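You operate a simulated robot arm through the tools that you are given. There is no shell and no other tool. Be economical: measure what you need, move in short steps, check, and stop when the job is done.

You are at the controls of a simulated robot arm. One attempt, no reset.

TASK
Air the wool bundle in the dryer as the orange care card says.
Fine: set programme and time by the card, start, wait for END and turn the dial to OFF. Hotter air felts wool. Door and card stay as they are. Dry hands on dial and keys.

It is judged by the outcome, as a careful person would: the job done as asked, and still so three seconds after it is handed in. It fails if anything else is knocked over, pushed out of place, dropped, spilled or broken.

THE ROBOT
A 7-joint arm with a two-finger parallel gripper, fixed in place. Base frame: the origin is at the foot of the arm, x ahead of it, y to its left, z up. Lengths are in mm, angles in rad, forces in N, time in s.
With the tool pointing down near the work surface it reaches from about 240 to 680 mm from the base axis. Its first joint turns from -1.152 to 1.152 rad. Payload 2.4 kg.
The TCP is the grasp point between the finger pads, 30 mm short of the fingertips. In the tool frame z runs along the fingers and y along their closing line. The gripper opens to 94 mm. The fingers are 28 mm wide and 10 mm thick; the gripper's body (50 by 96 mm) begins 55 mm behind the TCP.
Orientation is told as [roll, pitch, yaw] about the base's x, y, z axes, in that order, counted from this pose: with the fingers straight down and closing along the base's y, the tool's x points along the base's -x, its y along +y and its z along -z.

THE INTERFACE
- The arm moves only by the tool arm_command. Its argument "increments" is one flat list of numbers, 7 for each row, row after row: the shift along the tool's x, y, z in units of 30 mm (1.0 is 30 mm), then the turn, a rotation vector about the tool's x, y, z in units of 5 degrees (1.0 is 5 degrees), then the opening in per cent of the stroke, from 0 (shut) to 100 (fully open). In form: [tx, ty, tz, rx, ry, rz, hand, tx, ty, tz, rx, ry, rz, hand, ...]. A call has 1 to 12 rows; each row shifts and turns the commanded pose from where the row before left it, along the tool's axes as they then stand. A call with a number of a shift or a turn outside -1 to 1 is refused whole. A row lasts 0.2 s, in which the tool goes at most 50 mm and 0.15 rad; a call with a longer step from one row to the next is refused whole, and so is a gripper value outside its range. Where a pose cannot be reached the arm comes as near as it can. A force on the tool above 40 N (or 10 N above the force at the start of the call, whichever is more), or a blocked arm, ends the call early, and 0.2 s more pass. Each finger travels about 153 mm/s and halts on what it meets, pressing with about 23 N; the grip force reading is that of the motor and also rises with nothing between the fingers. The clock runs only during rows and for 0.2 s after the last one: add rows that do not move to give the fingers time. The reply holds the time, the measured pose of the TCP, the force on the tool along the base axes, the opening and the grip force, in the units named above and with some noise.
- Cameras (640 x 400 px; columns grow to the right, rows downward): "scene" is fixed at [27.3, 453.8, 1451.1]; the picture's right is [-0.75, -0.66, 0.00], its down [-0.36, 0.41, -0.84] and it looks along [0.55, -0.63, -0.54] (base axes); focal length 337 px, centre (320, 200). "wrist" rides on the gripper at [-37, 0, -58] in the tool frame; the picture's right is [0.00, -1.00, 0.00], its down [0.97, 0.00, -0.24] and it looks along [0.24, 0.00, 0.97] (tool axes); focal length 218 px, centre (320, 200). There is no depth. A picture from a camera that has moved, and an enlarged one, comes with that camera's place and axes in the base frame and with its lens. The place of the scene camera against the robot may be out by one fixed shift of up to 25 mm in any direction.
- grab_frame(camera): a new picture of that camera. The clock stands still meanwhile.
- inspect(camera, box): a new picture of the part [left, top, right, bottom] of that camera's present view, enlarged. The clock stands still meanwhile.
- finish_job(): hands the job in; it is judged then, once.

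Go step by step. Nothing tells you positions but the pictures and the camera data: compare them with the known pose of the tool, close in by small moves and look again before you grip or let go. The budget is 120 turns and 76 pictures, counting those below and the enlarged ones. Unless the task says otherwise, let go and move clear before handing in, and close with one line.

The tools are called after "Request:" by a JSON object that holds its "method" and its "body". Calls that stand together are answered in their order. arm_command: Moves the arm, as the interface text tells. Its arguments: {"type":"object","properties":{"increments":{"type":"array","items":{"type":"number"}}},"required":["increments"]} The other tools are called the same way: grab_frame (camera) takes a picture; inspect (camera, box) takes an enlarged picture of a part of a camera's view; finish_job () hands the job in.

At the start:

```text
time: 0.0
tool_pos: [405.0, -78.3, 965.6]
tcp_rot: [-0.001, 0.0, -0.001]
ft_force: [0.1, -0.3, -0.2]
gripper_width: 94.3
grip_force: 0.1
```

scene: 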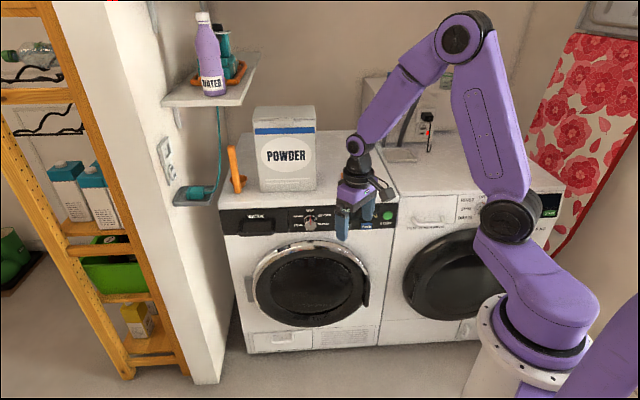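
wrist: 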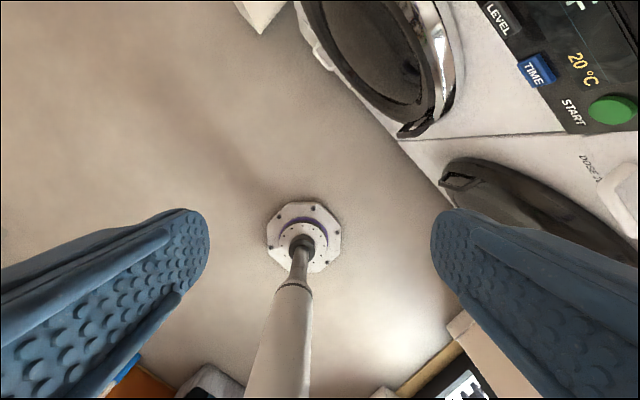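

I see two machines; the left one (dryer or washer) has a dial, keys LEVEL/TIME and START. I need a closer look at the panel and to find the orange card.

Request:
{"method": "inspect", "body": {"camera": "scene", "box": [210, 190, 410, 315]}}

Request:
{"method": "inspect", "body": {"camera": "scene", "box": [150, 80, 350, 205]}}

Request:
{"method": "inspect", "body": {"camera": "scene", "box": [380, 170, 580, 295]}}

Request:
{"method": "inspect", "body": {"camera": "wrist", "box": [440, 0, 640, 125]}}

```text
3.20 times, centred on (310, 252) of scene
camera zoom: at [27.3, 453.8, 1451.1], right [-0.75, -0.66, 0.0], down [-0.36, 0.41, -0.84], along [0.55, -0.63, -0.54], focal length 1077 px, centre (352, 32)
```

zoom: 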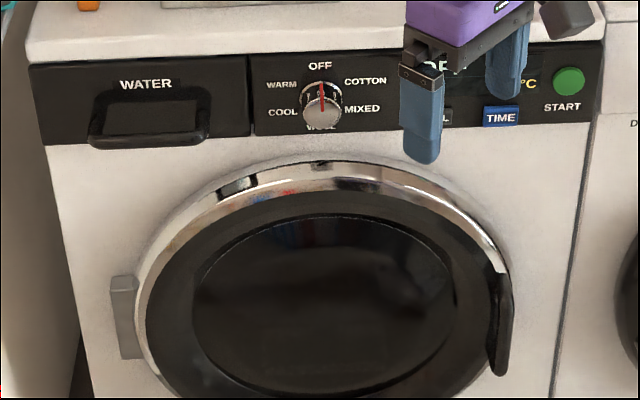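

```text
3.20 times, centred on (250, 142) of scene
camera zoom: at [27.3, 453.8, 1451.1], right [-0.75, -0.66, 0.0], down [-0.36, 0.41, -0.84], along [0.55, -0.63, -0.54], focal length 1077 px, centre (544, 384)
```

zoom: 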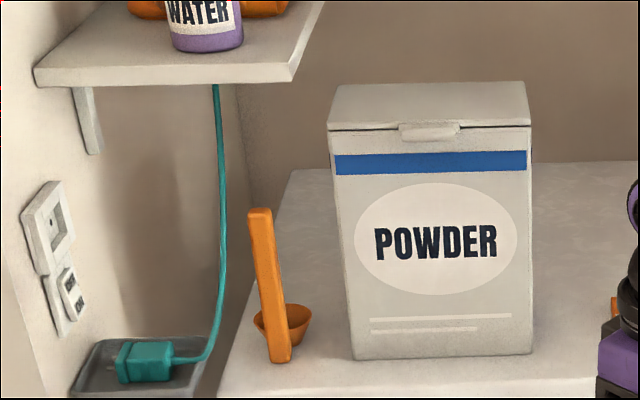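

```text
3.20 times, centred on (480, 232) of scene
camera zoom: at [27.3, 453.8, 1451.1], right [-0.75, -0.66, 0.0], down [-0.36, 0.41, -0.84], along [0.55, -0.63, -0.54], focal length 1077 px, centre (-192, 96)
```

zoom: 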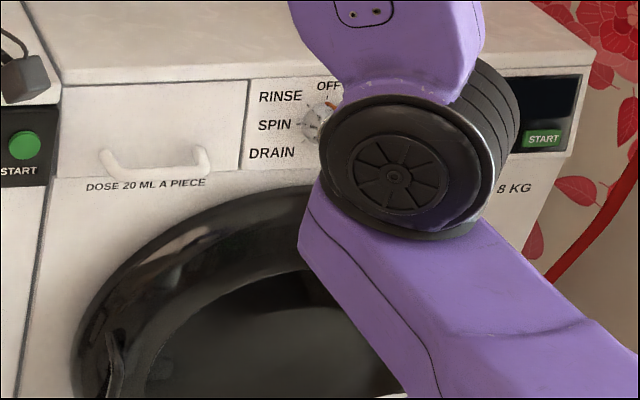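

```text
3.20 times, centred on (540, 62) of wrist
camera zoom: at [441.4, -78.1, 1023.6], right [0.0, -1.0, 0.0], down [-0.97, 0.0, 0.24], along [-0.24, 0.0, -0.97], focal length 698 px, centre (-384, 640)
```

zoom: 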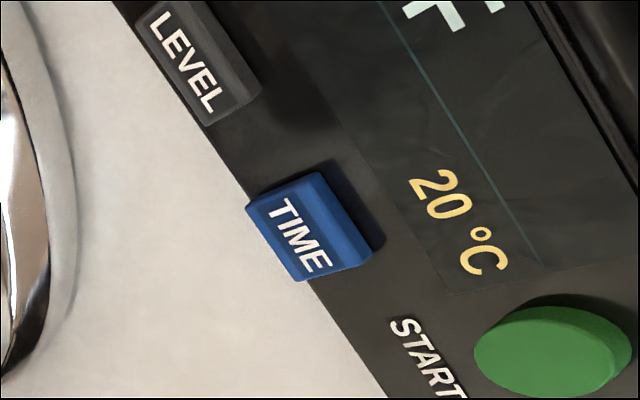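

The dryer is the left machine, with its panel facing the scene camera. I haven't found the card, so I'll lift and tilt the wrist camera toward the dryer.

Request:
{"method": "arm_command", "body": {"increments": [0, 0, -1, 0, 0, 0, 0, 0, 0, -1, 0, 0, 0, 0, 0, 0, -1, 0, 0, 0, 0, 0, 0, -1, 0, 0, 0, 0, 0, 0, 0, 1, 0, 0, 0, 0, 0, 0, 1, 0, 0, 0, 0, 0, 0, 1, 0, 0, 0, 0, 0, 0, 1, 0, 0, 0, 0, 0, 0, 1, 0, 0, 0, 0, 0, 0, 1, 0, 0, 0, 0, 0, 0, 1, 0, 0, 0, 0, 0, 0, 1, 0, 0, 0]}}

Request:
{"method": "grab_frame", "body": {"camera": "wrist"}}

Request:
{"method": "grab_frame", "body": {"camera": "scene"}}

```text
time: 2.6
tool_pos: [404.2, -77.6, 1084.7]
tcp_rot: [-0.7, -0.002, -0.001]
ft_force: [-0.7, 0.3, -0.2]
gripper_width: 0.0
grip_force: 22.8
```

```text
69 pictures are left
camera wrist: at [441.3, -40.7, 1130.0], right [0.0, -0.77, 0.64], down [-0.97, 0.15, 0.18], along [-0.24, -0.62, -0.74], focal length 218 px, centre (320, 200)
```

wrist: 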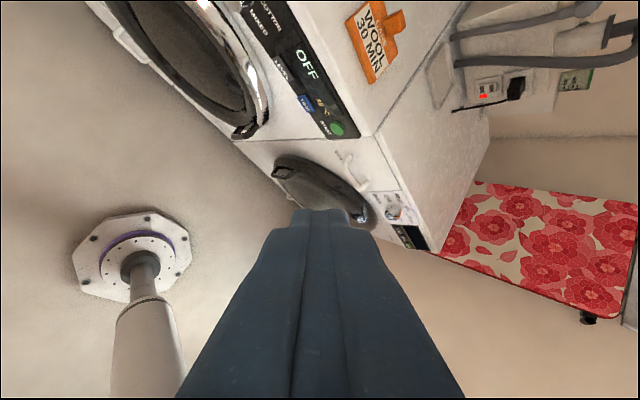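

```text
68 pictures are left
```

scene: 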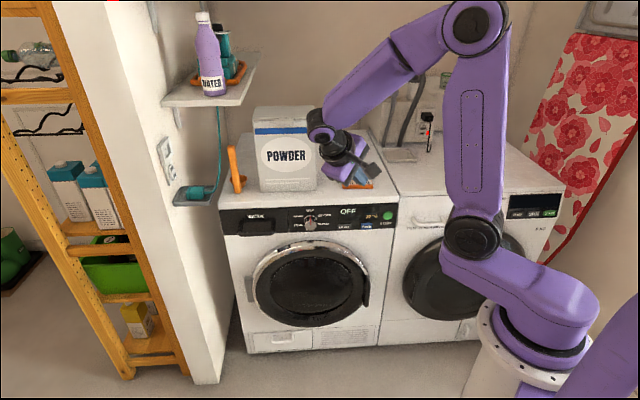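

Request:
{"method": "inspect", "body": {"camera": "wrist", "box": [220, 0, 420, 125]}}

Request:
{"method": "inspect", "body": {"camera": "scene", "box": [210, 180, 410, 305]}}

```text
3.20 times, centred on (320, 62) of wrist
camera zoom: at [441.3, -40.7, 1130.0], right [0.0, -0.77, 0.64], down [-0.97, 0.15, 0.18], along [-0.24, -0.62, -0.74], focal length 698 px, centre (320, 640)
```

zoom: 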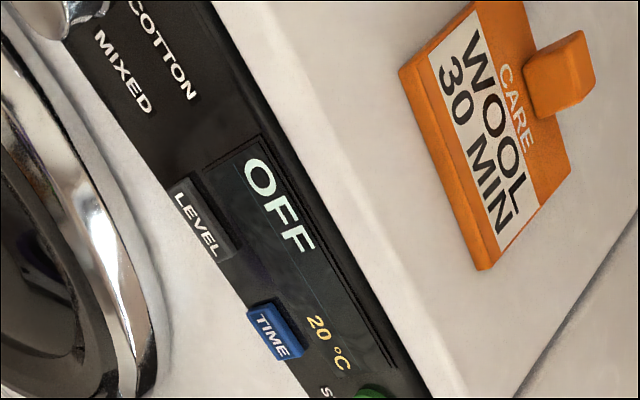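

```text
3.20 times, centred on (310, 242) of scene
camera zoom: at [27.3, 453.8, 1451.1], right [-0.75, -0.66, 0.0], down [-0.36, 0.41, -0.84], along [0.55, -0.63, -0.54], focal length 1077 px, centre (352, 64)
```

zoom: 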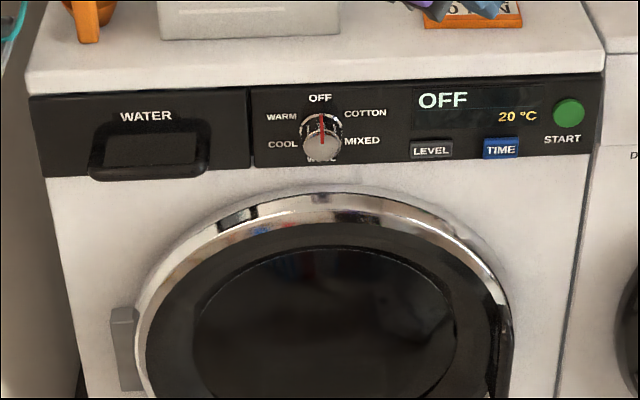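

The card reads WOOL, 30 MIN. By my estimate the panel plane runs at 45°, with TIME near (518,-302,775) and the dial near (643,-179,785). I'll swing the tool toward horizontal, facing the panel, well in front of it and high.

Request:
{"method": "arm_command", "body": {"increments": [-0.4, 0, 0, -1, 0, 0, 0, -0.4, 0, 0, -1, 0, 0, 0, -0.4, 0, 0, -1, 0, 0, 0, -0.4, 0, 0, -1, 0, 0, 0, -0.4, 0, 0, -1, 0, 0, 0, -0.4, 0, 0, -1, 0, 0, 0, -0.4, 0, 0, -1, 0, 0, 0, -0.4, 0, 0, -1, 0, 0, 0, 0, 0, 0, 0, 0, 1, 0, 0, 0, 0, 0, 0, 1, 0, 0, 0, 0, 0, 0, 1, 0, 0, 0, 0, 0, 0, 1, 0]}}

Request:
{"method": "arm_command", "body": {"increments": [0, 0, 0, 0, 0, 1, 0, 0, 0, 0, 0, 0, 1, 0, 0, 0, 0, 0, 0, 1, 0, 0, 0, 0, 0, 0, 1, 0, 0, 0, 0, 0, 0, 1, 0, 0, 0, 0, 0, -1, 0, 0, 0, 0, 0, 0, -1, 0, 0, 0, 0, 0, 0, -1, 0, 0, 0, 0, 0, 0, -1, 0, 0, 0, 0, 0, 0, -1, 0, 0, 0, 0, 0, 0, -1, 0, 0, 0, 0, 0, 0, -1, 0, 0]}}

Request:
{"method": "arm_command", "body": {"increments": [0, 0, 0, 0, -1, 0, 0, 0, 0, 0, 0, -1, 0, 0, 0, 0, 0, 0, -1, 0, 0, 0, 0, 0, 0, -1, 0, 0, 0, 0, 0, 0, -1, 0, 0, 0, 0, 0, 0, -1, 0, 0, 0, 0, 0, 0, -1, 0, 0]}}

Request:
{"method": "grab_frame", "body": {"camera": "wrist"}}

```text
time: 5.2
tool_pos: [501.8, -77.6, 1085.4]
tcp_rot: [-0.001, 0.0, -0.351]
ft_force: [-0.5, -0.1, 0.9]
gripper_width: 0.1
grip_force: 22.9
```

```text
time: 7.8
tool_pos: [499.4, -77.7, 1085.2]
tcp_rot: [-0.001, -0.612, -0.784]
ft_force: [-0.2, 0.4, 0.5]
gripper_width: 0.0
grip_force: 22.7
```

```text
time: 9.4
tool_pos: [500.2, -77.8, 1085.3]
tcp_rot: [0.006, -1.224, -0.788]
ft_force: [0.6, -0.1, -0.5]
gripper_width: 0.1
grip_force: 23.5
```

```text
65 pictures are left
camera wrist: at [470.9, -48.1, 1140.3], right [-0.71, -0.71, 0.0], down [-0.39, 0.39, -0.83], along [0.59, -0.59, -0.56], focal length 218 px, centre (320, 200)
```

wrist: 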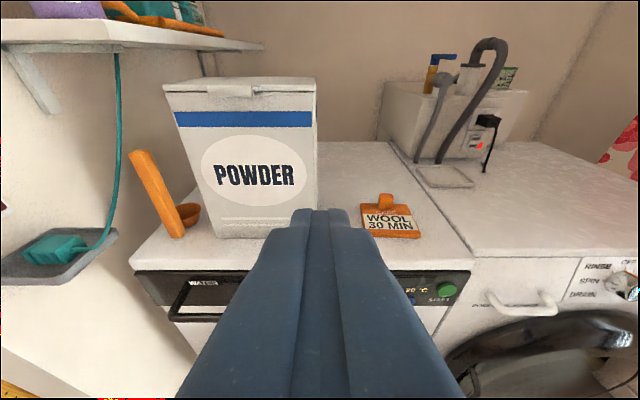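

Clear view: card on the dryer top, with the panel under the front edge. I'll finish the tilt to horizontal, open the fingers and descend in front of the panel.

Request:
{"method": "arm_command", "body": {"increments": [0, 0, 0, 0, -1, 0, 0, 0, 0, 0, 0, -1, 0, 0, 0, 0, 0, 0, -1, 0, 0, 0, 0, 0, 0, -1, 0, 0, 1, 0, 0, 0, 0, 0, 100, 1, 0, 0, 0, 0, 0, 100, 1, 0, 0, 0, 0, 0, 100, 1, 0, 0, 0, 0, 0, 100, 1, 0, 0, 0, 0, 0, 100, 1, 0, 0, 0, 0, 0, 100]}}

Request:
{"method": "grab_frame", "body": {"camera": "wrist"}}

```text
time: 11.6
tool_pos: [500.9, -77.5, 906.5]
tcp_rot: [-2.907, -1.572, 2.12]
ft_force: [0.5, -0.5, 0.5]
gripper_width: 93.9
grip_force: 0.1
```

```text
64 pictures are left
camera wrist: at [459.6, -36.9, 943.1], right [-0.71, -0.71, 0.0], down [-0.17, 0.17, -0.97], along [0.69, -0.69, -0.24], focal length 218 px, centre (320, 200)
```

wrist: 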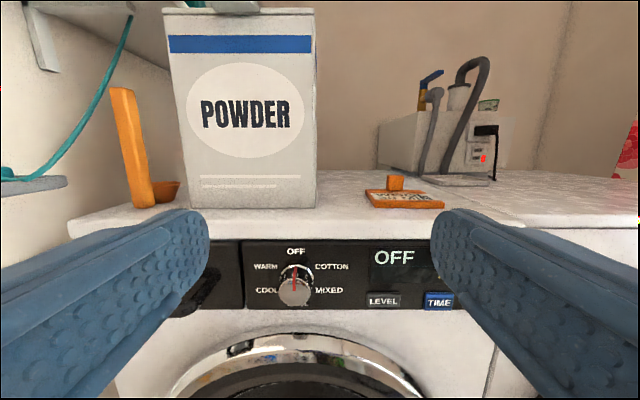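

The dial is in view at about s=-327, z≈786. I'll line the tool axis up with it.

Request:
{"method": "arm_command", "body": {"increments": [1, 0.25, 0, 0, 0, 0, 100, 1, 0.25, 0, 0, 0, 0, 100, 1, 0.25, 0, 0, 0, 0, 100, 1, 0.2, 0, 0, 0, 0, 100]}}

Request:
{"method": "grab_frame", "body": {"camera": "wrist"}}

Request:
{"method": "grab_frame", "body": {"camera": "scene"}}

```text
time: 12.6
tool_pos: [519.5, -58.1, 785.4]
tcp_rot: [-2.441, -1.57, 1.654]
ft_force: [0.0, 0.5, 0.1]
gripper_width: 94.0
grip_force: 0.0
```

```text
63 pictures are left
camera wrist: at [479.1, -17.1, 822.6], right [-0.71, -0.71, 0.0], down [-0.17, 0.17, -0.97], along [0.69, -0.69, -0.24], focal length 218 px, centre (320, 200)
```

wrist: 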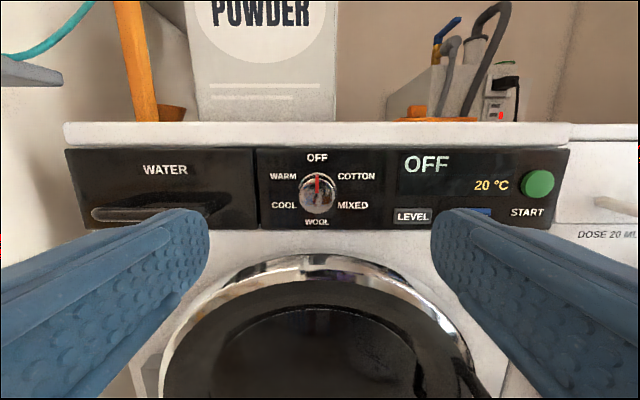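

```text
62 pictures are left
```

scene: 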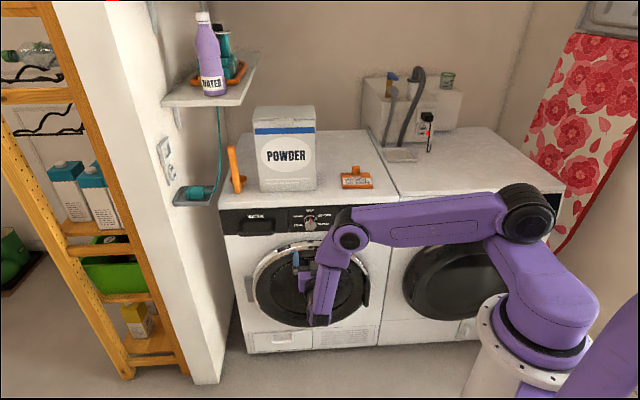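

Triangulation puts the panel at d≈610 with the dial centre at s≈-330, z≈769. I'll zoom in on the knob.

Request:
{"method": "inspect", "body": {"camera": "wrist", "box": [252, 140, 412, 240]}}

Request:
{"method": "inspect", "body": {"camera": "scene", "box": [280, 200, 360, 250]}}

```text
4.00 times, centred on (332, 190) of wrist
camera zoom: at [479.1, -17.1, 822.6], right [-0.71, -0.71, 0.0], down [-0.17, 0.17, -0.97], along [0.69, -0.69, -0.24], focal length 873 px, centre (272, 240)
```

zoom: 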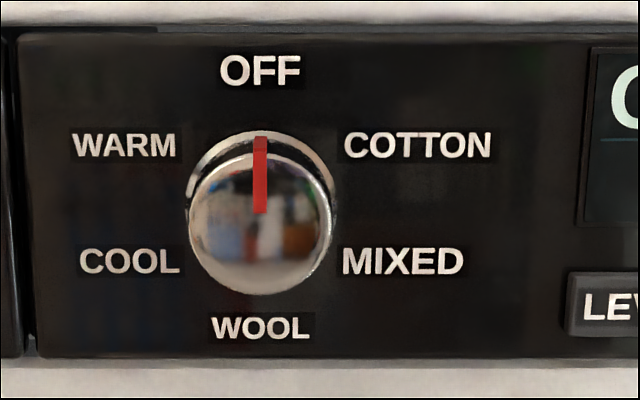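

```text
8.00 times, centred on (320, 225) of scene
camera zoom: at [27.3, 453.8, 1451.1], right [-0.75, -0.66, 0.0], down [-0.36, 0.41, -0.84], along [0.55, -0.63, -0.54], focal length 2693 px, centre (320, 0)
```

zoom: 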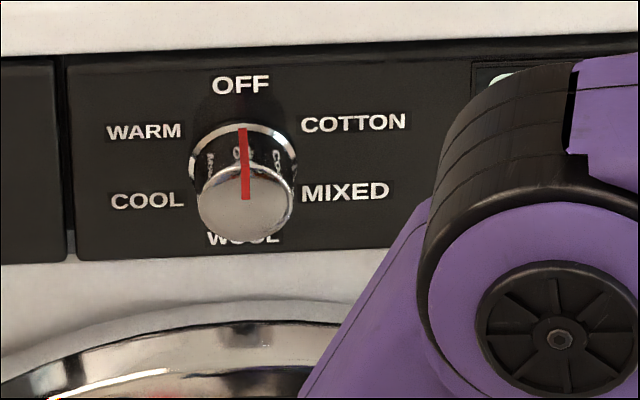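

Aligning with the dial axis and advancing 120 mm, fingers open.

Request:
{"method": "arm_command", "body": {"increments": [0.55, 0.11, 0, 0, 0, 0, 80, 0, 0, 1, 0, 0, 0, 80, 0, 0, 1, 0, 0, 0, 80, 0, 0, 1, 0, 0, 0, 80, 0, 0, 1, 0, 0, 0, 80]}}

Request:
{"method": "grab_frame", "body": {"camera": "wrist"}}

```text
time: 13.8
tool_pos: [608.7, -141.6, 768.5]
tcp_rot: [-1.109, -1.571, 0.322]
ft_force: [-0.6, 0.5, -1.0]
gripper_width: 75.3
grip_force: 0.1
```

```text
59 pictures are left
camera wrist: at [567.6, -100.7, 805.7], right [-0.71, -0.71, 0.0], down [-0.17, 0.17, -0.97], along [0.69, -0.69, -0.24], focal length 218 px, centre (320, 200)
```

wrist: 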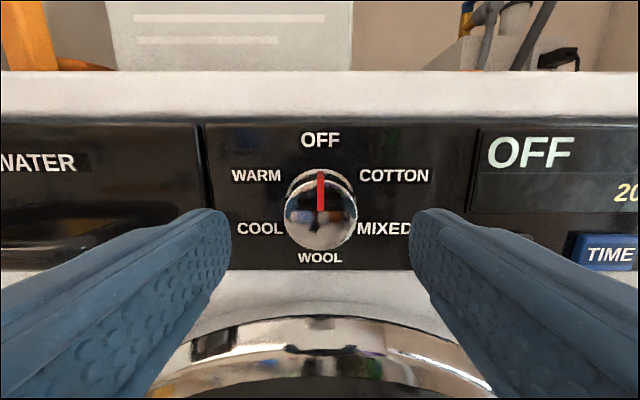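

Aligned well (panel d≈610, knob face d≈574). I'll advance 33 mm and close on the knob.

Request:
{"method": "arm_command", "body": {"increments": [-0.05, 0, 0.55, 0, 0, 0, 80, 0, 0, 0.55, 0, 0, 0, 80, 0, 0, 0, 0, 0, 0, 30, 0, 0, 0, 0, 0, 0, 30, 0, 0, 0, 0, 0, 0, 30]}}

Request:
{"method": "grab_frame", "body": {"camera": "wrist"}}

```text
time: 15.0
tool_pos: [632.7, -164.0, 770.5]
tcp_rot: [1.783, -1.571, -2.569]
ft_force: [3.6, -1.1, -1.2]
gripper_width: 40.2
grip_force: 45.0
```

```text
58 pictures are left
camera wrist: at [589.8, -123.2, 807.8], right [-0.71, -0.71, 0.0], down [-0.17, 0.17, -0.97], along [0.69, -0.69, -0.24], focal length 218 px, centre (320, 200)
```

wrist: 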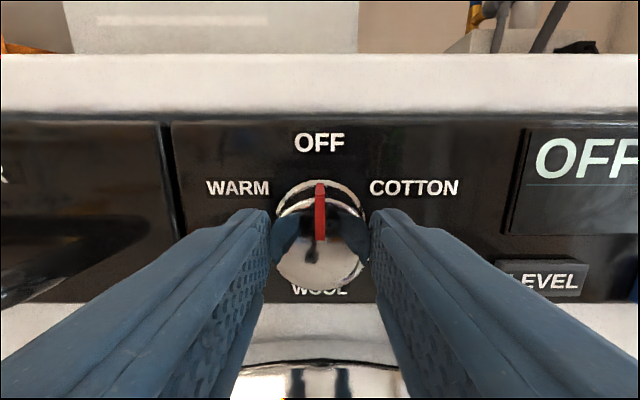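

The knob is gripped at 40 mm with low side forces. I'll turn it clockwise 60°, toward COTTON on the way to WOOL.

Request:
{"method": "arm_command", "body": {"increments": [0, 0, 0, 0, 0, 1, 30, 0, 0, 0, 0, 0, 1, 30, 0, 0, 0, 0, 0, 1, 30, 0, 0, 0, 0, 0, 1, 30, 0, 0, 0, 0, 0, 1, 30, 0, 0, 0, 0, 0, 1, 30, 0, 0, 0, 0, 0, 1, 30, 0, 0, 0, 0, 0, 1, 30, 0, 0, 0, 0, 0, 1, 30, 0, 0, 0, 0, 0, 1, 30, 0, 0, 0, 0, 0, 1, 30, 0, 0, 0, 0, 0, 1, 30]}}

Request:
{"method": "grab_frame", "body": {"camera": "wrist"}}

```text
time: 16.6
tool_pos: [628.6, -168.2, 775.5]
tcp_rot: [1.517, -1.002, -2.345]
ft_force: [-10.4, -4.9, -7.4]
gripper_width: 39.9
grip_force: 9.7
out of reach, approached as far as the arm can: row 6, 7, 8
stopped in row 8: the force on the tool passed its limit (the readings are from after the stop); the commanded pose is now the measured one
```

```text
57 pictures are left
camera wrist: at [576.4, -138.5, 808.1], right [-0.63, -0.56, -0.54], down [0.2, 0.55, -0.81], along [0.75, -0.62, -0.23], focal length 218 px, centre (320, 200)
```

wrist: 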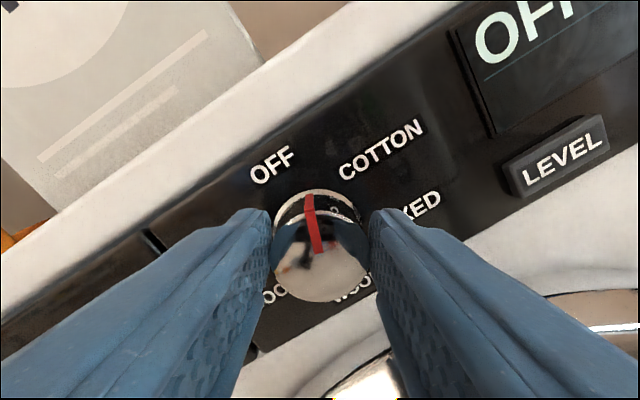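

Arm can only roll about 30° clockwise here. I'll release, back off, restore the orientation and probe the counter-clockwise range in free air.

Request:
{"method": "arm_command", "body": {"increments": [0, 0, 0, 0, 0, 0, 80, 0, 0, 0, 0, 0, 0, 80, 0, 0, -1, 0, 0, 0, 80, 0, 0, -1, 0, 0, 0, 80, 0, 0, 0, 0, 0, -1, 80, 0, 0, 0, 0, 0, -1, 80, 0, 0, 0, 0, 0, -1, 80, 0, 0, 0, 0, 0, -1, 80, 0, 0, 0, 0, 0, -1, 80, 0, 0, 0, 0, 0, -1, 80, 0, 0, 0, 0, 0, -0.5, 80, 0, 0, 0, -0.44, -0.34, 0, 80]}}

Request:
{"method": "grab_frame", "body": {"camera": "wrist"}}

```text
time: 19.2
tool_pos: [615.6, -111.0, 777.1]
tcp_rot: [2.354, -1.56, -3.127]
ft_force: [-0.4, 0.0, 0.5]
gripper_width: 75.1
grip_force: 0.0
out of reach, approached as far as the arm can: row 3, 4
```

```text
56 pictures are left
camera wrist: at [574.4, -70.8, 814.6], right [-0.7, -0.72, -0.01], down [-0.16, 0.17, -0.97], along [0.7, -0.68, -0.23], focal length 218 px, centre (320, 200)
```

wrist: 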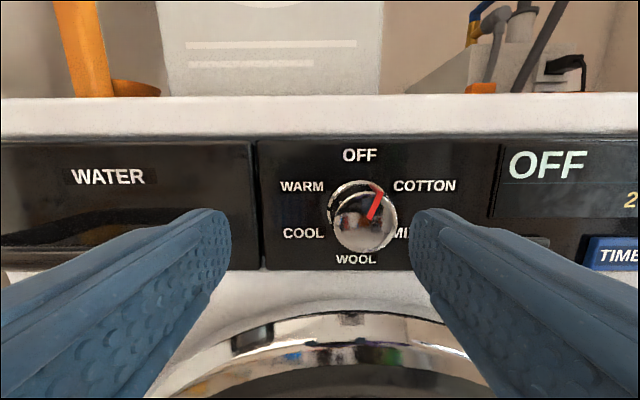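

The knob now points about 28° clockwise, between OFF and COTTON. I'll realign on the axis and probe the counter-clockwise roll in free air.

Request:
{"method": "arm_command", "body": {"increments": [0.22, -0.9, 0, 0.14, 0.11, 0, 80, 0, 0, 0, 0, 0, -1, 80, 0, 0, 0, 0, 0, -1, 80, 0, 0, 0, 0, 0, -1, 80, 0, 0, 0, 0, 0, -1, 80, 0, 0, 0, 0, 0, -1, 80, 0, 0, 0, 0, 0, -1, 80, 0, 0, 0, 0, 0, -1, 80, 0, 0, 0, 0, 0, -1, 80, 0, 0, 0, 0, 0, -1, 80, 0, 0, 0, 0, 0, -1, 80, 0, 0, 0, 0, 0, -1, 80]}}

Request:
{"method": "arm_command", "body": {"increments": [0, 0, 0, 0, 0, -1, 80, 0, 0, 0, 0, 0, -1, 80, 0, 0, 0, 0, 0, -1, 80, 0, 0, 0, 0, 0, -1, 80, 0, 0, 0, 0, 0, -1, 80, 0, 0, 0, 0, 0, -1, 80, 0, 0, 0, 0, 0, -1, 80]}}

Request:
{"method": "grab_frame", "body": {"camera": "wrist"}}

```text
time: 21.8
tool_pos: [597.0, -130.1, 771.6]
tcp_rot: [-1.567, -0.615, 0.783]
ft_force: [-0.5, -0.1, 0.2]
gripper_width: 75.3
grip_force: 0.1
```

```text
time: 23.4
tool_pos: [597.3, -130.7, 770.0]
tcp_rot: [-1.569, -0.006, 0.786]
ft_force: [-0.1, 0.1, -0.3]
gripper_width: 75.2
grip_force: 0.0
```

```text
55 pictures are left
camera wrist: at [582.4, -63.6, 771.1], right [0.0, -0.01, 1.0], down [-0.86, -0.52, 0.0], along [0.52, -0.86, 0.0], focal length 218 px, centre (320, 200)
```

wrist: 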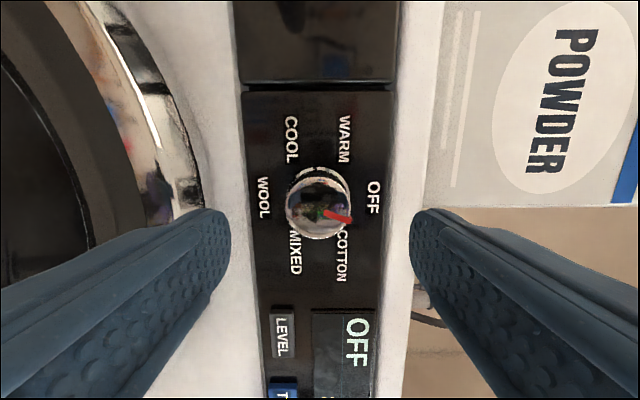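

The -90° roll is reachable. I'll advance onto the knob with this vertical grip and close.

Request:
{"method": "arm_command", "body": {"increments": [0, 0, 0.8, 0, 0, 0, 80, 0, 0, 0.8, 0, 0, 0, 80, 0, 0, 0, 0, 0, 0, 30, 0, 0, 0, 0, 0, 0, 30, 0, 0, 0, 0, 0, 0, 30]}}

Request:
{"method": "grab_frame", "body": {"camera": "wrist"}}

```text
time: 24.6
tool_pos: [632.1, -164.5, 768.6]
tcp_rot: [-1.566, -0.008, 0.784]
ft_force: [2.4, -2.1, -3.0]
gripper_width: 40.1
grip_force: 45.3
```

```text
54 pictures are left
camera wrist: at [616.5, -98.0, 769.8], right [0.0, -0.01, 1.0], down [-0.86, -0.52, -0.01], along [0.52, -0.86, -0.01], focal length 218 px, centre (320, 200)
```

wrist: 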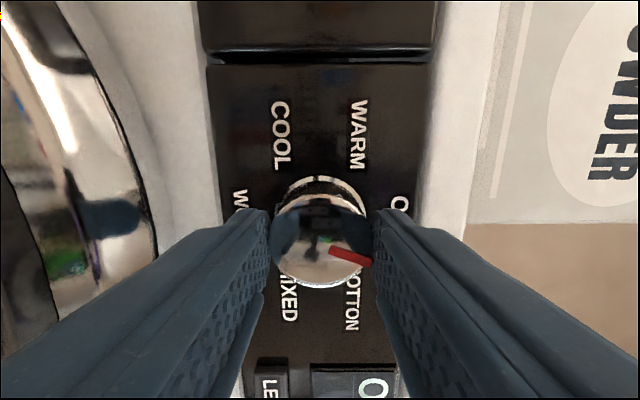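

Gripped. I'll turn clockwise 60° now, then check.

Request:
{"method": "arm_command", "body": {"increments": [0, 0, 0, 0, 0, 1, 30, 0, 0, 0, 0, 0, 1, 30, 0, 0, 0, 0, 0, 1, 30, 0, 0, 0, 0, 0, 1, 30, 0, 0, 0, 0, 0, 1, 30, 0, 0, 0, 0, 0, 1, 30, 0, 0, 0, 0, 0, 1, 30, 0, 0, 0, 0, 0, 1, 30, 0, 0, 0, 0, 0, 1, 30, 0, 0, 0, 0, 0, 1, 30, 0, 0, 0, 0, 0, 1, 30, 0, 0, 0, 0, 0, 1, 30]}}

Request:
{"method": "arm_command", "body": {"increments": [0, 0, 0, 0, 0, 1, 30, 0, 0, 0, 0, 0, 1, 30, 0, 0, 0, 0, 0, 1, 30, 0, 0, 0, 0, 0, 1, 30, 0, 0, 0, 0, 0, 1, 30]}}

Request:
{"method": "grab_frame", "body": {"camera": "wrist"}}

```text
time: 27.2
tool_pos: [630.1, -164.9, 769.5]
tcp_rot: [-1.555, -1.056, 0.768]
ft_force: [12.8, -8.3, -17.1]
gripper_width: 40.3
grip_force: 44.7
```

```text
time: 28.4
tool_pos: [631.5, -163.8, 768.4]
tcp_rot: [-1.459, -1.492, 0.673]
ft_force: [9.7, -6.6, -20.6]
gripper_width: 40.1
grip_force: 45.0
```

```text
53 pictures are left
camera wrist: at [592.4, -121.6, 806.6], right [-0.7, -0.71, 0.08], down [-0.23, 0.12, -0.97], along [0.67, -0.7, -0.25], focal length 218 px, centre (320, 200)
```

wrist: 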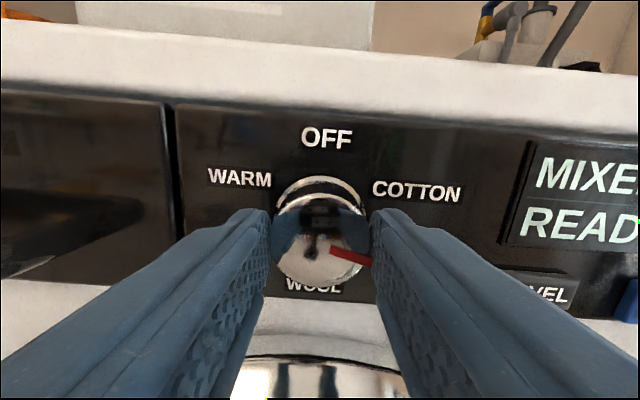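

The display reads MIXED READY, with the knob at about 113°. I'll release, back off, roll back to -90° and regrip.

Request:
{"method": "arm_command", "body": {"increments": [0, 0, 0, 0, 0, 0, 80, 0, 0, 0, 0, 0, 0, 80, 0, 0, -0.8, 0, 0, 0, 80, 0, 0, -0.8, 0, 0, 0, 80, 0, 0, 0, 0, 0, -1, 80, 0, 0, 0, 0, 0, -1, 80, 0, 0, 0, 0, 0, -1, 80, 0, 0, 0, 0, 0, -1, 80, 0, 0, 0, 0, 0, -1, 80, 0, 0, 0, 0, 0, -1, 80, 0, 0, 0, 0, 0, -1, 80, 0, 0, 0, 0, 0, -1, 80]}}

Request:
{"method": "arm_command", "body": {"increments": [0, 0, 0, 0, 0, -1, 80, 0, 0, 0, 0, 0, -1, 80, 0, 0, 0, 0, 0, -1, 80, 0, 0, 0, 0, 0, -1, 80, 0, 0, 0, 0, 0, -1, 80, 0, 0, 0, 0, 0, -1, 80, 0, 0, 0, 0, 0, -1, 80, 0, 0, 0, 0, 0, -1, 80, 0, 0, 0, 0, 0, -1, 80]}}

Request:
{"method": "grab_frame", "body": {"camera": "wrist"}}

```text
time: 31.0
tool_pos: [596.7, -130.8, 769.6]
tcp_rot: [-1.567, -0.791, 0.78]
ft_force: [-0.5, 0.0, 0.5]
gripper_width: 75.2
grip_force: 0.1
```

```text
time: 33.0
tool_pos: [596.5, -130.7, 770.4]
tcp_rot: [-1.567, -0.005, 0.783]
ft_force: [-0.1, 0.4, -0.2]
gripper_width: 75.2
grip_force: 0.0
```

```text
52 pictures are left
camera wrist: at [582.4, -63.4, 770.8], right [0.0, -0.01, 1.0], down [-0.86, -0.52, 0.0], along [0.52, -0.86, 0.0], focal length 218 px, centre (320, 200)
```

wrist: 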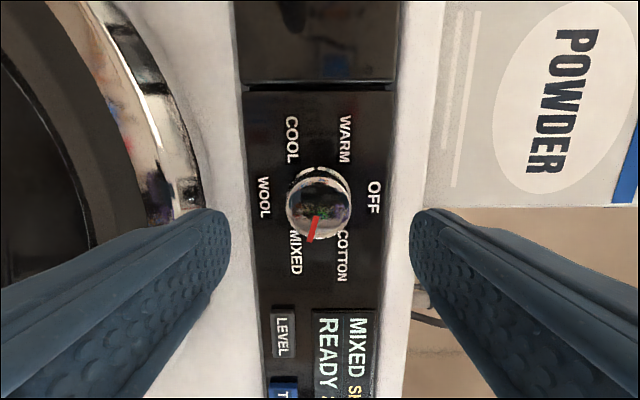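

Pointer at about 105–110°. Regripping and turning 60°, then fine-tuning.

Request:
{"method": "arm_command", "body": {"increments": [0, 0, 0.8, 0, 0, 0, 80, 0, 0, 0.8, 0, 0, 0, 80, 0, 0, 0, 0, 0, 0, 30, 0, 0, 0, 0, 0, 0, 30, 0, 0, 0, 0, 0, 0, 30]}}

Request:
{"method": "arm_command", "body": {"increments": [0, 0, 0, 0, 0, 1, 30, 0, 0, 0, 0, 0, 1, 30, 0, 0, 0, 0, 0, 1, 30, 0, 0, 0, 0, 0, 1, 30, 0, 0, 0, 0, 0, 1, 30, 0, 0, 0, 0, 0, 1, 30, 0, 0, 0, 0, 0, 1, 30, 0, 0, 0, 0, 0, 1, 30, 0, 0, 0, 0, 0, 1, 30, 0, 0, 0, 0, 0, 1, 30, 0, 0, 0, 0, 0, 1, 30, 0, 0, 0, 0, 0, 1, 30]}}

Request:
{"method": "grab_frame", "body": {"camera": "wrist"}}

```text
time: 34.2
tool_pos: [630.9, -164.1, 769.2]
tcp_rot: [-1.566, -0.007, 0.783]
ft_force: [2.0, -2.0, -5.1]
gripper_width: 40.0
grip_force: 45.0
```

```text
time: 36.8
tool_pos: [631.7, -164.3, 769.1]
tcp_rot: [-1.555, -1.056, 0.771]
ft_force: [3.1, -3.5, -14.3]
gripper_width: 39.8
grip_force: 45.6
```

```text
51 pictures are left
camera wrist: at [603.3, -110.6, 801.9], right [-0.61, -0.62, 0.49], down [-0.51, -0.16, -0.84], along [0.6, -0.77, -0.22], focal length 218 px, centre (320, 200)
```

wrist: 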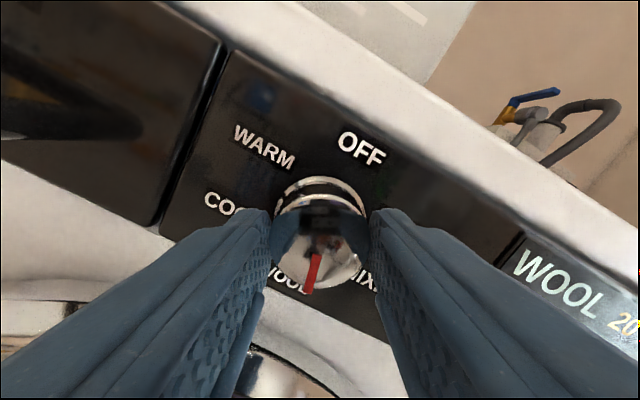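

The display reads WOOL; the pointer is about 10° short of centre. I'll turn 10° more, release and back away.

Request:
{"method": "arm_command", "body": {"increments": [0, 0, 0, 0, 0, 1, 30, 0, 0, 0, 0, 0, 1, 30, 0, 0, 0, 0, 0, 0, 80, 0, 0, 0, 0, 0, 0, 80, 0, 0, -1, 0, 0, 0, 80, 0, 0, -1, 0, 0, 0, 80, 0, 0, -1, 0, 0, 0, 80, 0, 0, -1, 0, 0, 0, 80, 0, 0, 0, 0, 0, 1, 80, 0, 0, 0, 0, 0, 1, 80, 0, 0, 0, 0, 0, 1, 80, 0, 0, 0, 0, 0, 1, 80]}}

Request:
{"method": "grab_frame", "body": {"camera": "wrist"}}

```text
time: 39.4
tool_pos: [543.7, -79.6, 770.3]
tcp_rot: [1.235, -1.56, -2.019]
ft_force: [-0.1, -0.2, -0.1]
gripper_width: 75.4
grip_force: 0.1
```

```text
50 pictures are left
camera wrist: at [504.7, -38.7, 807.6], right [-0.71, -0.71, -0.01], down [-0.17, 0.18, -0.97], along [0.69, -0.69, -0.24], focal length 218 px, centre (320, 200)
```

wrist: 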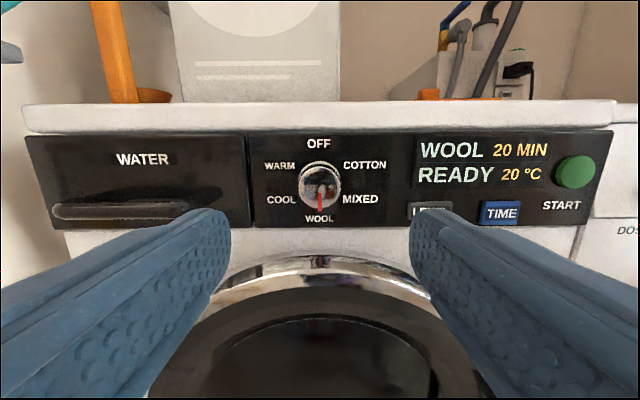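

WOOL, 20 MIN, READY. Now TIME, at s≈-138, z≈738. I'll close the fingers, shift right and down, then look.

Request:
{"method": "arm_command", "body": {"increments": [0.53, -0.8, 0, 0, 0, 0, 0, 0.53, -0.8, 0, 0, 0, 0, 0, 0, -0.8, 0, 0, 0, 0, 0, 0, -0.8, 0, 0, 0, 0, 0, 0, -0.8, 0, 0, 0, 0, 0, 0, -0.8, 0, 0, 0, 0, 0, 0, -0.8, 0, 0, 0, 0, 0, 0, -0.8, 0, 0, 0, 0, 0, 0, 0, 1, 0, 0, 0, 0, 0, 0, 1, 0, 0, 0, 0]}}

Request:
{"method": "grab_frame", "body": {"camera": "wrist"}}

```text
time: 41.6
tool_pos: [543.6, -216.4, 699.3]
tcp_rot: [0.851, -1.563, -1.636]
ft_force: [-0.6, -0.5, -0.7]
gripper_width: 0.0
grip_force: 23.1
out of reach, approached as far as the arm can: row 3, 4, 5, 6, 7, 8
```

```text
49 pictures are left
camera wrist: at [502.8, -175.6, 736.4], right [-0.71, -0.71, -0.01], down [-0.17, 0.18, -0.97], along [0.69, -0.68, -0.25], focal length 218 px, centre (320, 200)
```

wrist: 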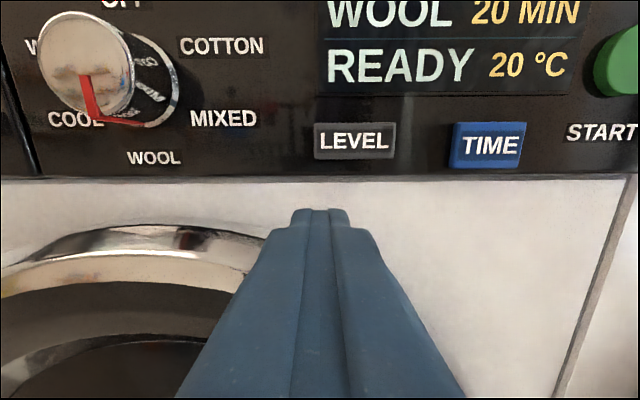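

Part of the sweep was unreachable because the tool was too close to the base, and it ended low-left at s≈-231, z≈699. I'll send one null row to see where the commanded pose stands.

Request:
{"method": "arm_command", "body": {"increments": [0, 0, 0, 0, 0, 0, 0]}}

```text
time: 42.0
tool_pos: [543.4, -216.0, 699.8]
tcp_rot: [0.902, -1.562, -1.688]
ft_force: [0.4, 0.3, 0.3]
gripper_width: 0.0
grip_force: 23.0
```

The commanded pose matches the measured one. I'll raise 39 mm and step right at this depth, where the tips clear the keys.

Request:
{"method": "arm_command", "body": {"increments": [-0.65, 0, 0, 0, 0, 0, 0, -0.65, 0, 0, 0, 0, 0, 0, 0, -0.6, 0, 0, 0, 0, 0, 0, -0.6, 0, 0, 0, 0, 0, 0, -0.6, 0, 0, 0, 0, 0, 0, -0.6, 0, 0, 0, 0, 0, 0, -0.6, 0, 0, 0, 0, 0]}}

Request:
{"method": "grab_frame", "body": {"camera": "wrist"}}

```text
time: 43.6
tool_pos: [528.0, -272.5, 710.9]
tcp_rot: [1.272, -1.566, -2.059]
ft_force: [-0.4, 0.6, -0.7]
gripper_width: 0.0
grip_force: 23.0
out of reach, approached as far as the arm can: row 3, 4, 5, 6, 7
```

```text
48 pictures are left
camera wrist: at [487.3, -232.9, 747.1], right [-0.71, -0.71, -0.01], down [-0.17, 0.17, -0.97], along [0.69, -0.69, -0.24], focal length 218 px, centre (320, 200)
```

wrist: 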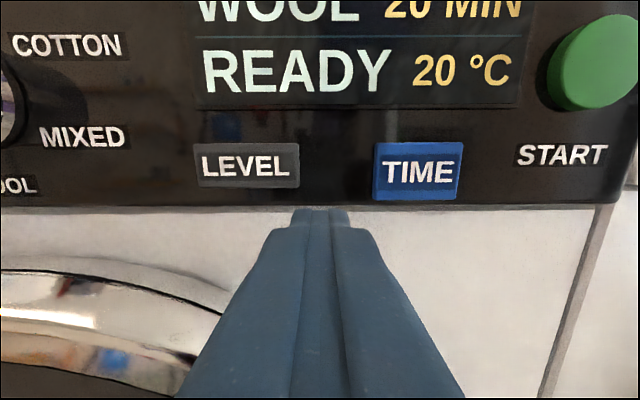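

A horizontal tool won't reach here, so I'll pitch it about 45° down (hand up and back) and press with the fingertips instead. Backing off slightly while tilting.

Request:
{"method": "arm_command", "body": {"increments": [0, 0, -0.5, 0, 1, 0, 0, 0, 0, -0.5, 0, 1, 0, 0, -0.3, 0, -0.3, 0, 1, 0, 0, -0.3, 0, -0.3, 0, 1, 0, 0, -0.3, 0, -0.3, 0, 1, 0, 0, -0.3, 0, -0.3, 0, 1, 0, 0, -0.3, 0, -0.3, 0, 1, 0, 0, -0.3, 0, -0.3, 0, 1, 0, 0, 0, 0, 0, 0, 1, 0, 0]}}

Request:
{"method": "grab_frame", "body": {"camera": "wrist"}}

Request:
{"method": "grab_frame", "body": {"camera": "scene"}}

```text
time: 45.6
tool_pos: [533.1, -225.0, 759.2]
tcp_rot: [0.011, -0.78, -0.796]
ft_force: [-0.6, -0.1, -0.1]
gripper_width: 0.0
grip_force: 22.7
out of reach, approached as far as the arm can: row 1, 2, 3, 4, 5
```

```text
47 pictures are left
camera wrist: at [523.7, -216.3, 826.8], right [-0.71, -0.71, -0.01], down [-0.6, 0.61, -0.51], along [0.37, -0.36, -0.86], focal length 218 px, centre (320, 200)
```

wrist: 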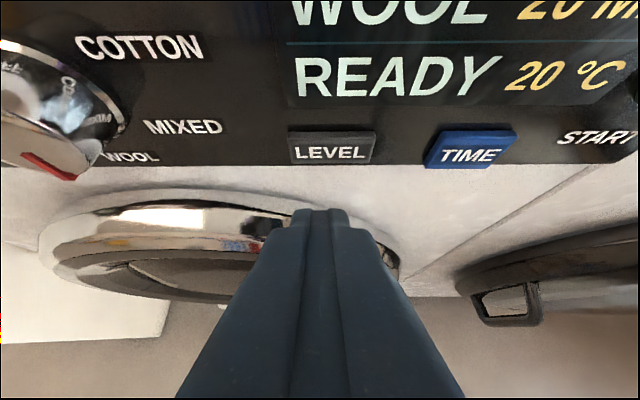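

```text
46 pictures are left
```

scene: 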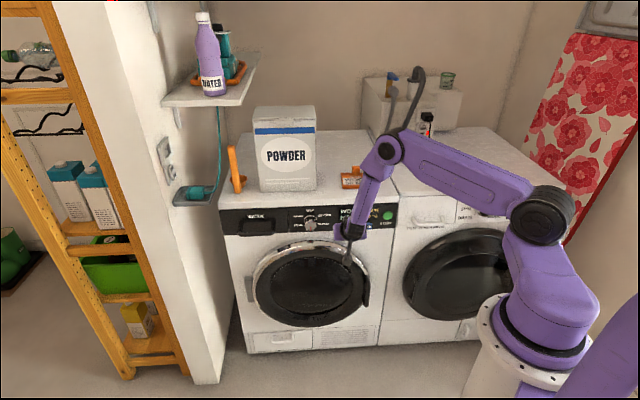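

Now reachable. I'll move right 79 mm and down slightly to put the fingertip corner in front of TIME.

Request:
{"method": "arm_command", "body": {"increments": [0.06, -0.88, 0.06, 0, 0, 0, 0, 0.06, -0.88, 0.06, 0, 0, 0, 0, 0.06, -0.87, 0.06, 0, 0, 0, 0]}}

Request:
{"method": "grab_frame", "body": {"camera": "wrist"}}

```text
time: 46.4
tool_pos: [503.8, -283.1, 756.4]
tcp_rot: [-0.004, -0.779, -0.785]
ft_force: [-0.6, 0.3, 0.1]
gripper_width: 0.0
grip_force: 22.9
out of reach, approached as far as the arm can: row 2, 3
```

```text
45 pictures are left
camera wrist: at [494.3, -273.3, 823.7], right [-0.71, -0.7, 0.0], down [-0.61, 0.61, -0.51], along [0.36, -0.36, -0.86], focal length 218 px, centre (320, 200)
```

wrist: 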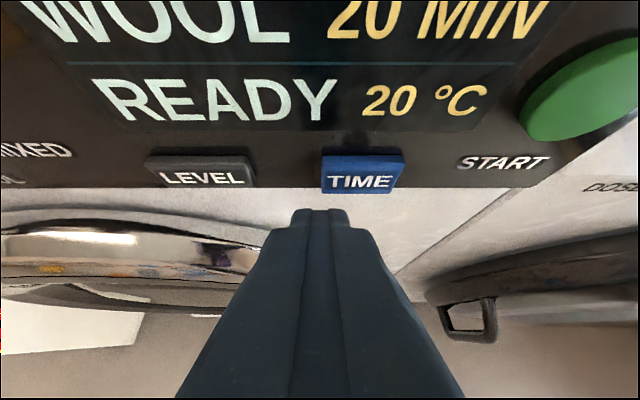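

Nearly there: TIME is 18 mm further right and the contact corner should be about 9 mm lower. Small adjustment.

Request:
{"method": "arm_command", "body": {"increments": [0.1, -0.3, 0.1, 0, 0, 0, 0, 0.1, -0.3, 0.1, 0, 0, 0, 0]}}

Request:
{"method": "grab_frame", "body": {"camera": "wrist"}}

```text
time: 47.0
tool_pos: [505.0, -296.5, 747.9]
tcp_rot: [0.001, -0.778, -0.788]
ft_force: [0.2, -0.4, -0.7]
gripper_width: 0.0
grip_force: 23.1
out of reach, approached as far as the arm can: row 1, 2
```

```text
44 pictures are left
camera wrist: at [495.8, -286.8, 815.9], right [-0.71, -0.7, 0.0], down [-0.61, 0.61, -0.51], along [0.36, -0.36, -0.86], focal length 218 px, centre (320, 200)
```

wrist: 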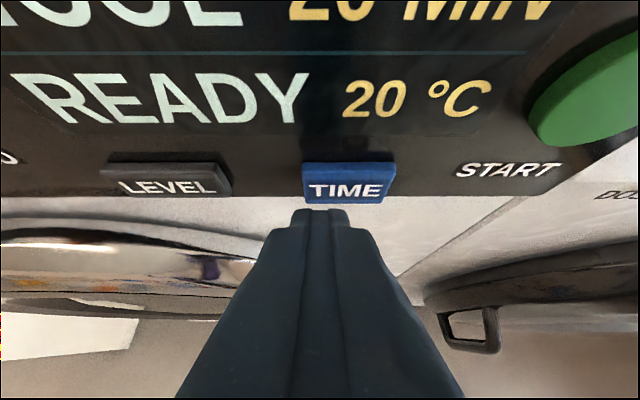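

The contact corner is about 10 mm short of TIME, slightly left of centre. I'll nudge right and begin approaching in small steps.

Request:
{"method": "arm_command", "body": {"increments": [-0.05, -0.3, 0.05, 0, 0, 0, 0, -0.07, 0, 0.07, 0, 0, 0, 0]}}

Request:
{"method": "inspect", "body": {"camera": "wrist", "box": [240, 120, 440, 245]}}

```text
time: 47.6
tool_pos: [508.8, -307.2, 748.5]
tcp_rot: [0.008, -0.782, -0.792]
ft_force: [-0.7, 1.2, 1.0]
gripper_width: 0.3
grip_force: 23.1
out of reach, approached as far as the arm can: row 1
```

```text
3.20 times, centred on (340, 182) of wrist
camera zoom: at [497.8, -297.7, 816.2], right [-0.71, -0.71, 0.0], down [-0.6, 0.61, -0.51], along [0.37, -0.36, -0.86], focal length 698 px, centre (256, 256)
```

zoom: 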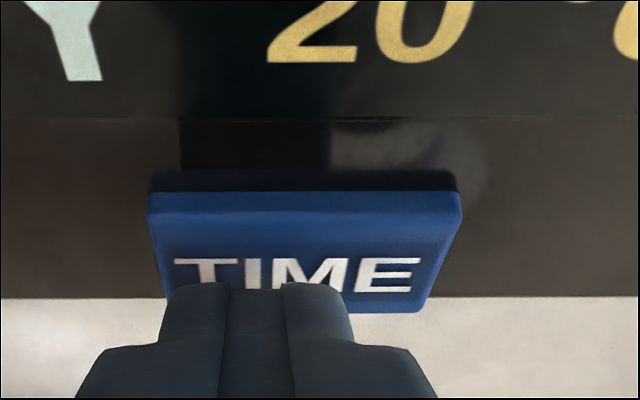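

Practically at the key face. Pressing forward a few mm, then looking at the display.

Request:
{"method": "arm_command", "body": {"increments": [-0.07, 0, 0.07, 0, 0, 0, 0]}}

Request:
{"method": "grab_frame", "body": {"camera": "wrist"}}

```text
time: 48.0
tool_pos: [507.8, -309.4, 748.7]
tcp_rot: [0.009, -0.779, -0.793]
ft_force: [-2.7, 4.2, 0.0]
gripper_width: 0.0
grip_force: 23.1
```

```text
42 pictures are left
camera wrist: at [499.0, -299.3, 816.3], right [-0.71, -0.71, -0.01], down [-0.61, 0.61, -0.51], along [0.37, -0.36, -0.86], focal length 218 px, centre (320, 200)
```

wrist: 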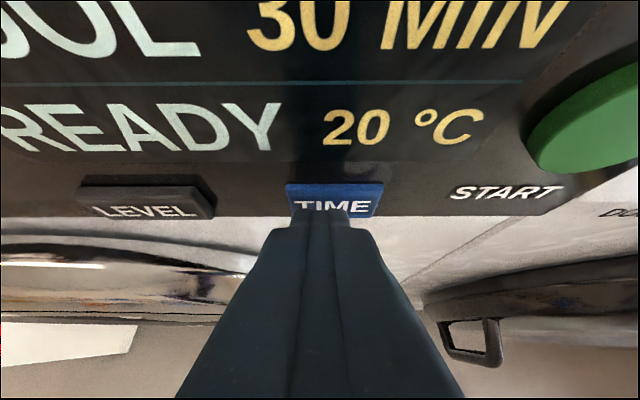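

Display shows 30 MIN. Backing off along the fingers, away from the key.

Request:
{"method": "arm_command", "body": {"increments": [0, 0, -0.4, 0, 0, 0, 0, 0, 0, -0.6, 0, 0, 0, 0, 0, 0, -0.6, 0, 0, 0, 0, 0, 0, -0.6, 0, 0, 0, 0]}}

Request:
{"method": "grab_frame", "body": {"camera": "wrist"}}

```text
time: 49.0
tool_pos: [495.9, -277.0, 800.0]
tcp_rot: [0.0, -0.781, -0.79]
ft_force: [-0.6, -0.3, 0.3]
gripper_width: 0.0
grip_force: 23.2
out of reach, approached as far as the arm can: row 2, 3, 4
```

```text
41 pictures are left
camera wrist: at [486.6, -267.9, 867.4], right [-0.71, -0.7, 0.0], down [-0.61, 0.61, -0.51], along [0.36, -0.36, -0.86], focal length 218 px, centre (320, 200)
```

wrist: 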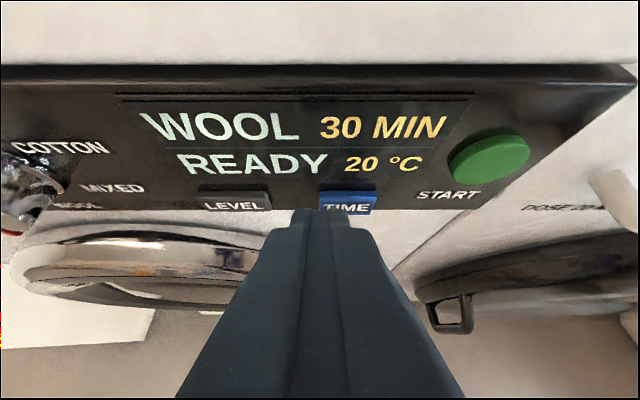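

WOOL 30 MIN READY at 20 °C. Next is START at s≈-73, z≈785. Stepping right in front of it.

Request:
{"method": "arm_command", "body": {"increments": [0, -0.7, 0, 0, 0, 0, 0, 0, -0.7, 0, 0, 0, 0, 0]}}

```text
time: 49.6
tool_pos: [490.7, -311.0, 808.7]
tcp_rot: [-0.001, -0.778, -0.788]
ft_force: [-0.9, 0.6, -0.2]
gripper_width: 0.4
grip_force: 22.7
out of reach, approached as far as the arm can: row 1, 2
```

The forward drift shows a minimum-radius limit at this tilt. I'll steepen the tool by 15° while retreating a bit.

Request:
{"method": "arm_command", "body": {"increments": [0.2, 0, -0.2, 0, 1, 0, 0, 0.2, 0, -0.2, 0, 1, 0, 0, 0.2, 0, -0.2, 0, 1, 0, 0, 0.2, 0, 0, 0, 1, 0, 0]}}

Request:
{"method": "grab_frame", "body": {"camera": "wrist"}}

```text
time: 50.6
tool_pos: [469.7, -287.5, 807.3]
tcp_rot: [0.009, -0.43, -0.79]
ft_force: [0.6, -0.5, 0.5]
gripper_width: 0.0
grip_force: 23.5
```

```text
40 pictures are left
camera wrist: at [475.4, -295.4, 875.5], right [-0.71, -0.71, -0.01], down [-0.69, 0.7, -0.19], along [0.14, -0.13, -0.98], focal length 218 px, centre (320, 200)
```

wrist: 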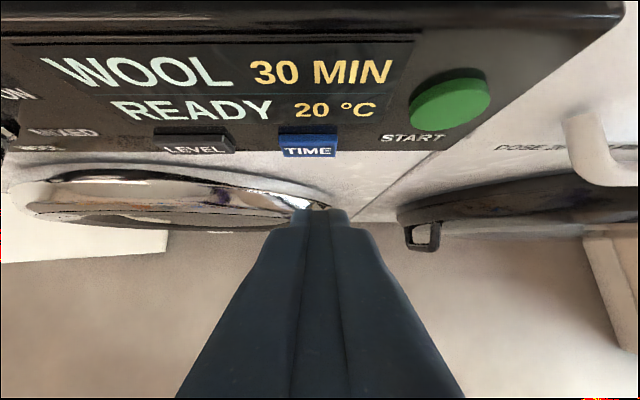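

Reachable now with no drift. Moving right 59 mm in front of START.

Request:
{"method": "arm_command", "body": {"increments": [0, -0.65, 0, 0, 0, 0, 0, 0, -0.65, 0, 0, 0, 0, 0, 0, -0.65, 0.05, 0, 0, 0, 0, -0.5, 0, 0.23, 0, 0, 0, 0]}}

Request:
{"method": "grab_frame", "body": {"camera": "wrist"}}

```text
time: 51.6
tool_pos: [440.3, -341.1, 804.8]
tcp_rot: [0.009, -0.433, -0.792]
ft_force: [0.0, 0.9, -0.5]
gripper_width: 0.0
grip_force: 23.0
```

```text
39 pictures are left
camera wrist: at [445.1, -349.4, 873.2], right [-0.71, -0.71, -0.01], down [-0.69, 0.7, -0.19], along [0.14, -0.13, -0.98], focal length 218 px, centre (320, 200)
```

wrist: 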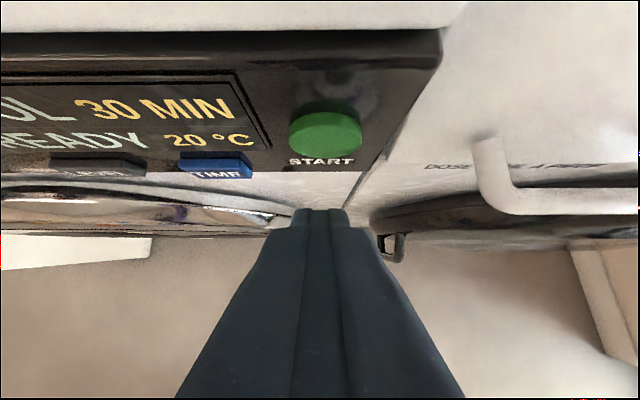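

Lined up with START. Advancing 20 mm and then in small steps.

Request:
{"method": "arm_command", "body": {"increments": [-0.3, 0, 0.14, 0, 0, 0, 0, -0.3, 0, 0.14, 0, 0, 0, 0]}}

Request:
{"method": "arm_command", "body": {"increments": [-0.09, 0, 0.042, 0, 0, 0, 0]}}

Request:
{"method": "grab_frame", "body": {"camera": "wrist"}}

```text
time: 52.2
tool_pos: [453.6, -356.6, 805.2]
tcp_rot: [0.008, -0.433, -0.788]
ft_force: [0.0, 0.6, 0.0]
gripper_width: 0.1
grip_force: 23.1
```

```text
time: 52.6
tool_pos: [455.9, -358.6, 803.0]
tcp_rot: [0.01, -0.433, -0.79]
ft_force: [-0.4, 0.4, -0.1]
gripper_width: 0.0
grip_force: 23.2
```

```text
38 pictures are left
camera wrist: at [462.3, -366.1, 873.0], right [-0.71, -0.71, -0.01], down [-0.69, 0.7, -0.19], along [0.14, -0.13, -0.98], focal length 218 px, centre (320, 200)
```

wrist: 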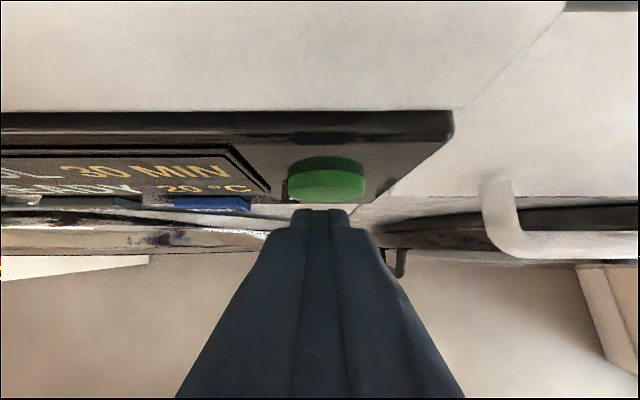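

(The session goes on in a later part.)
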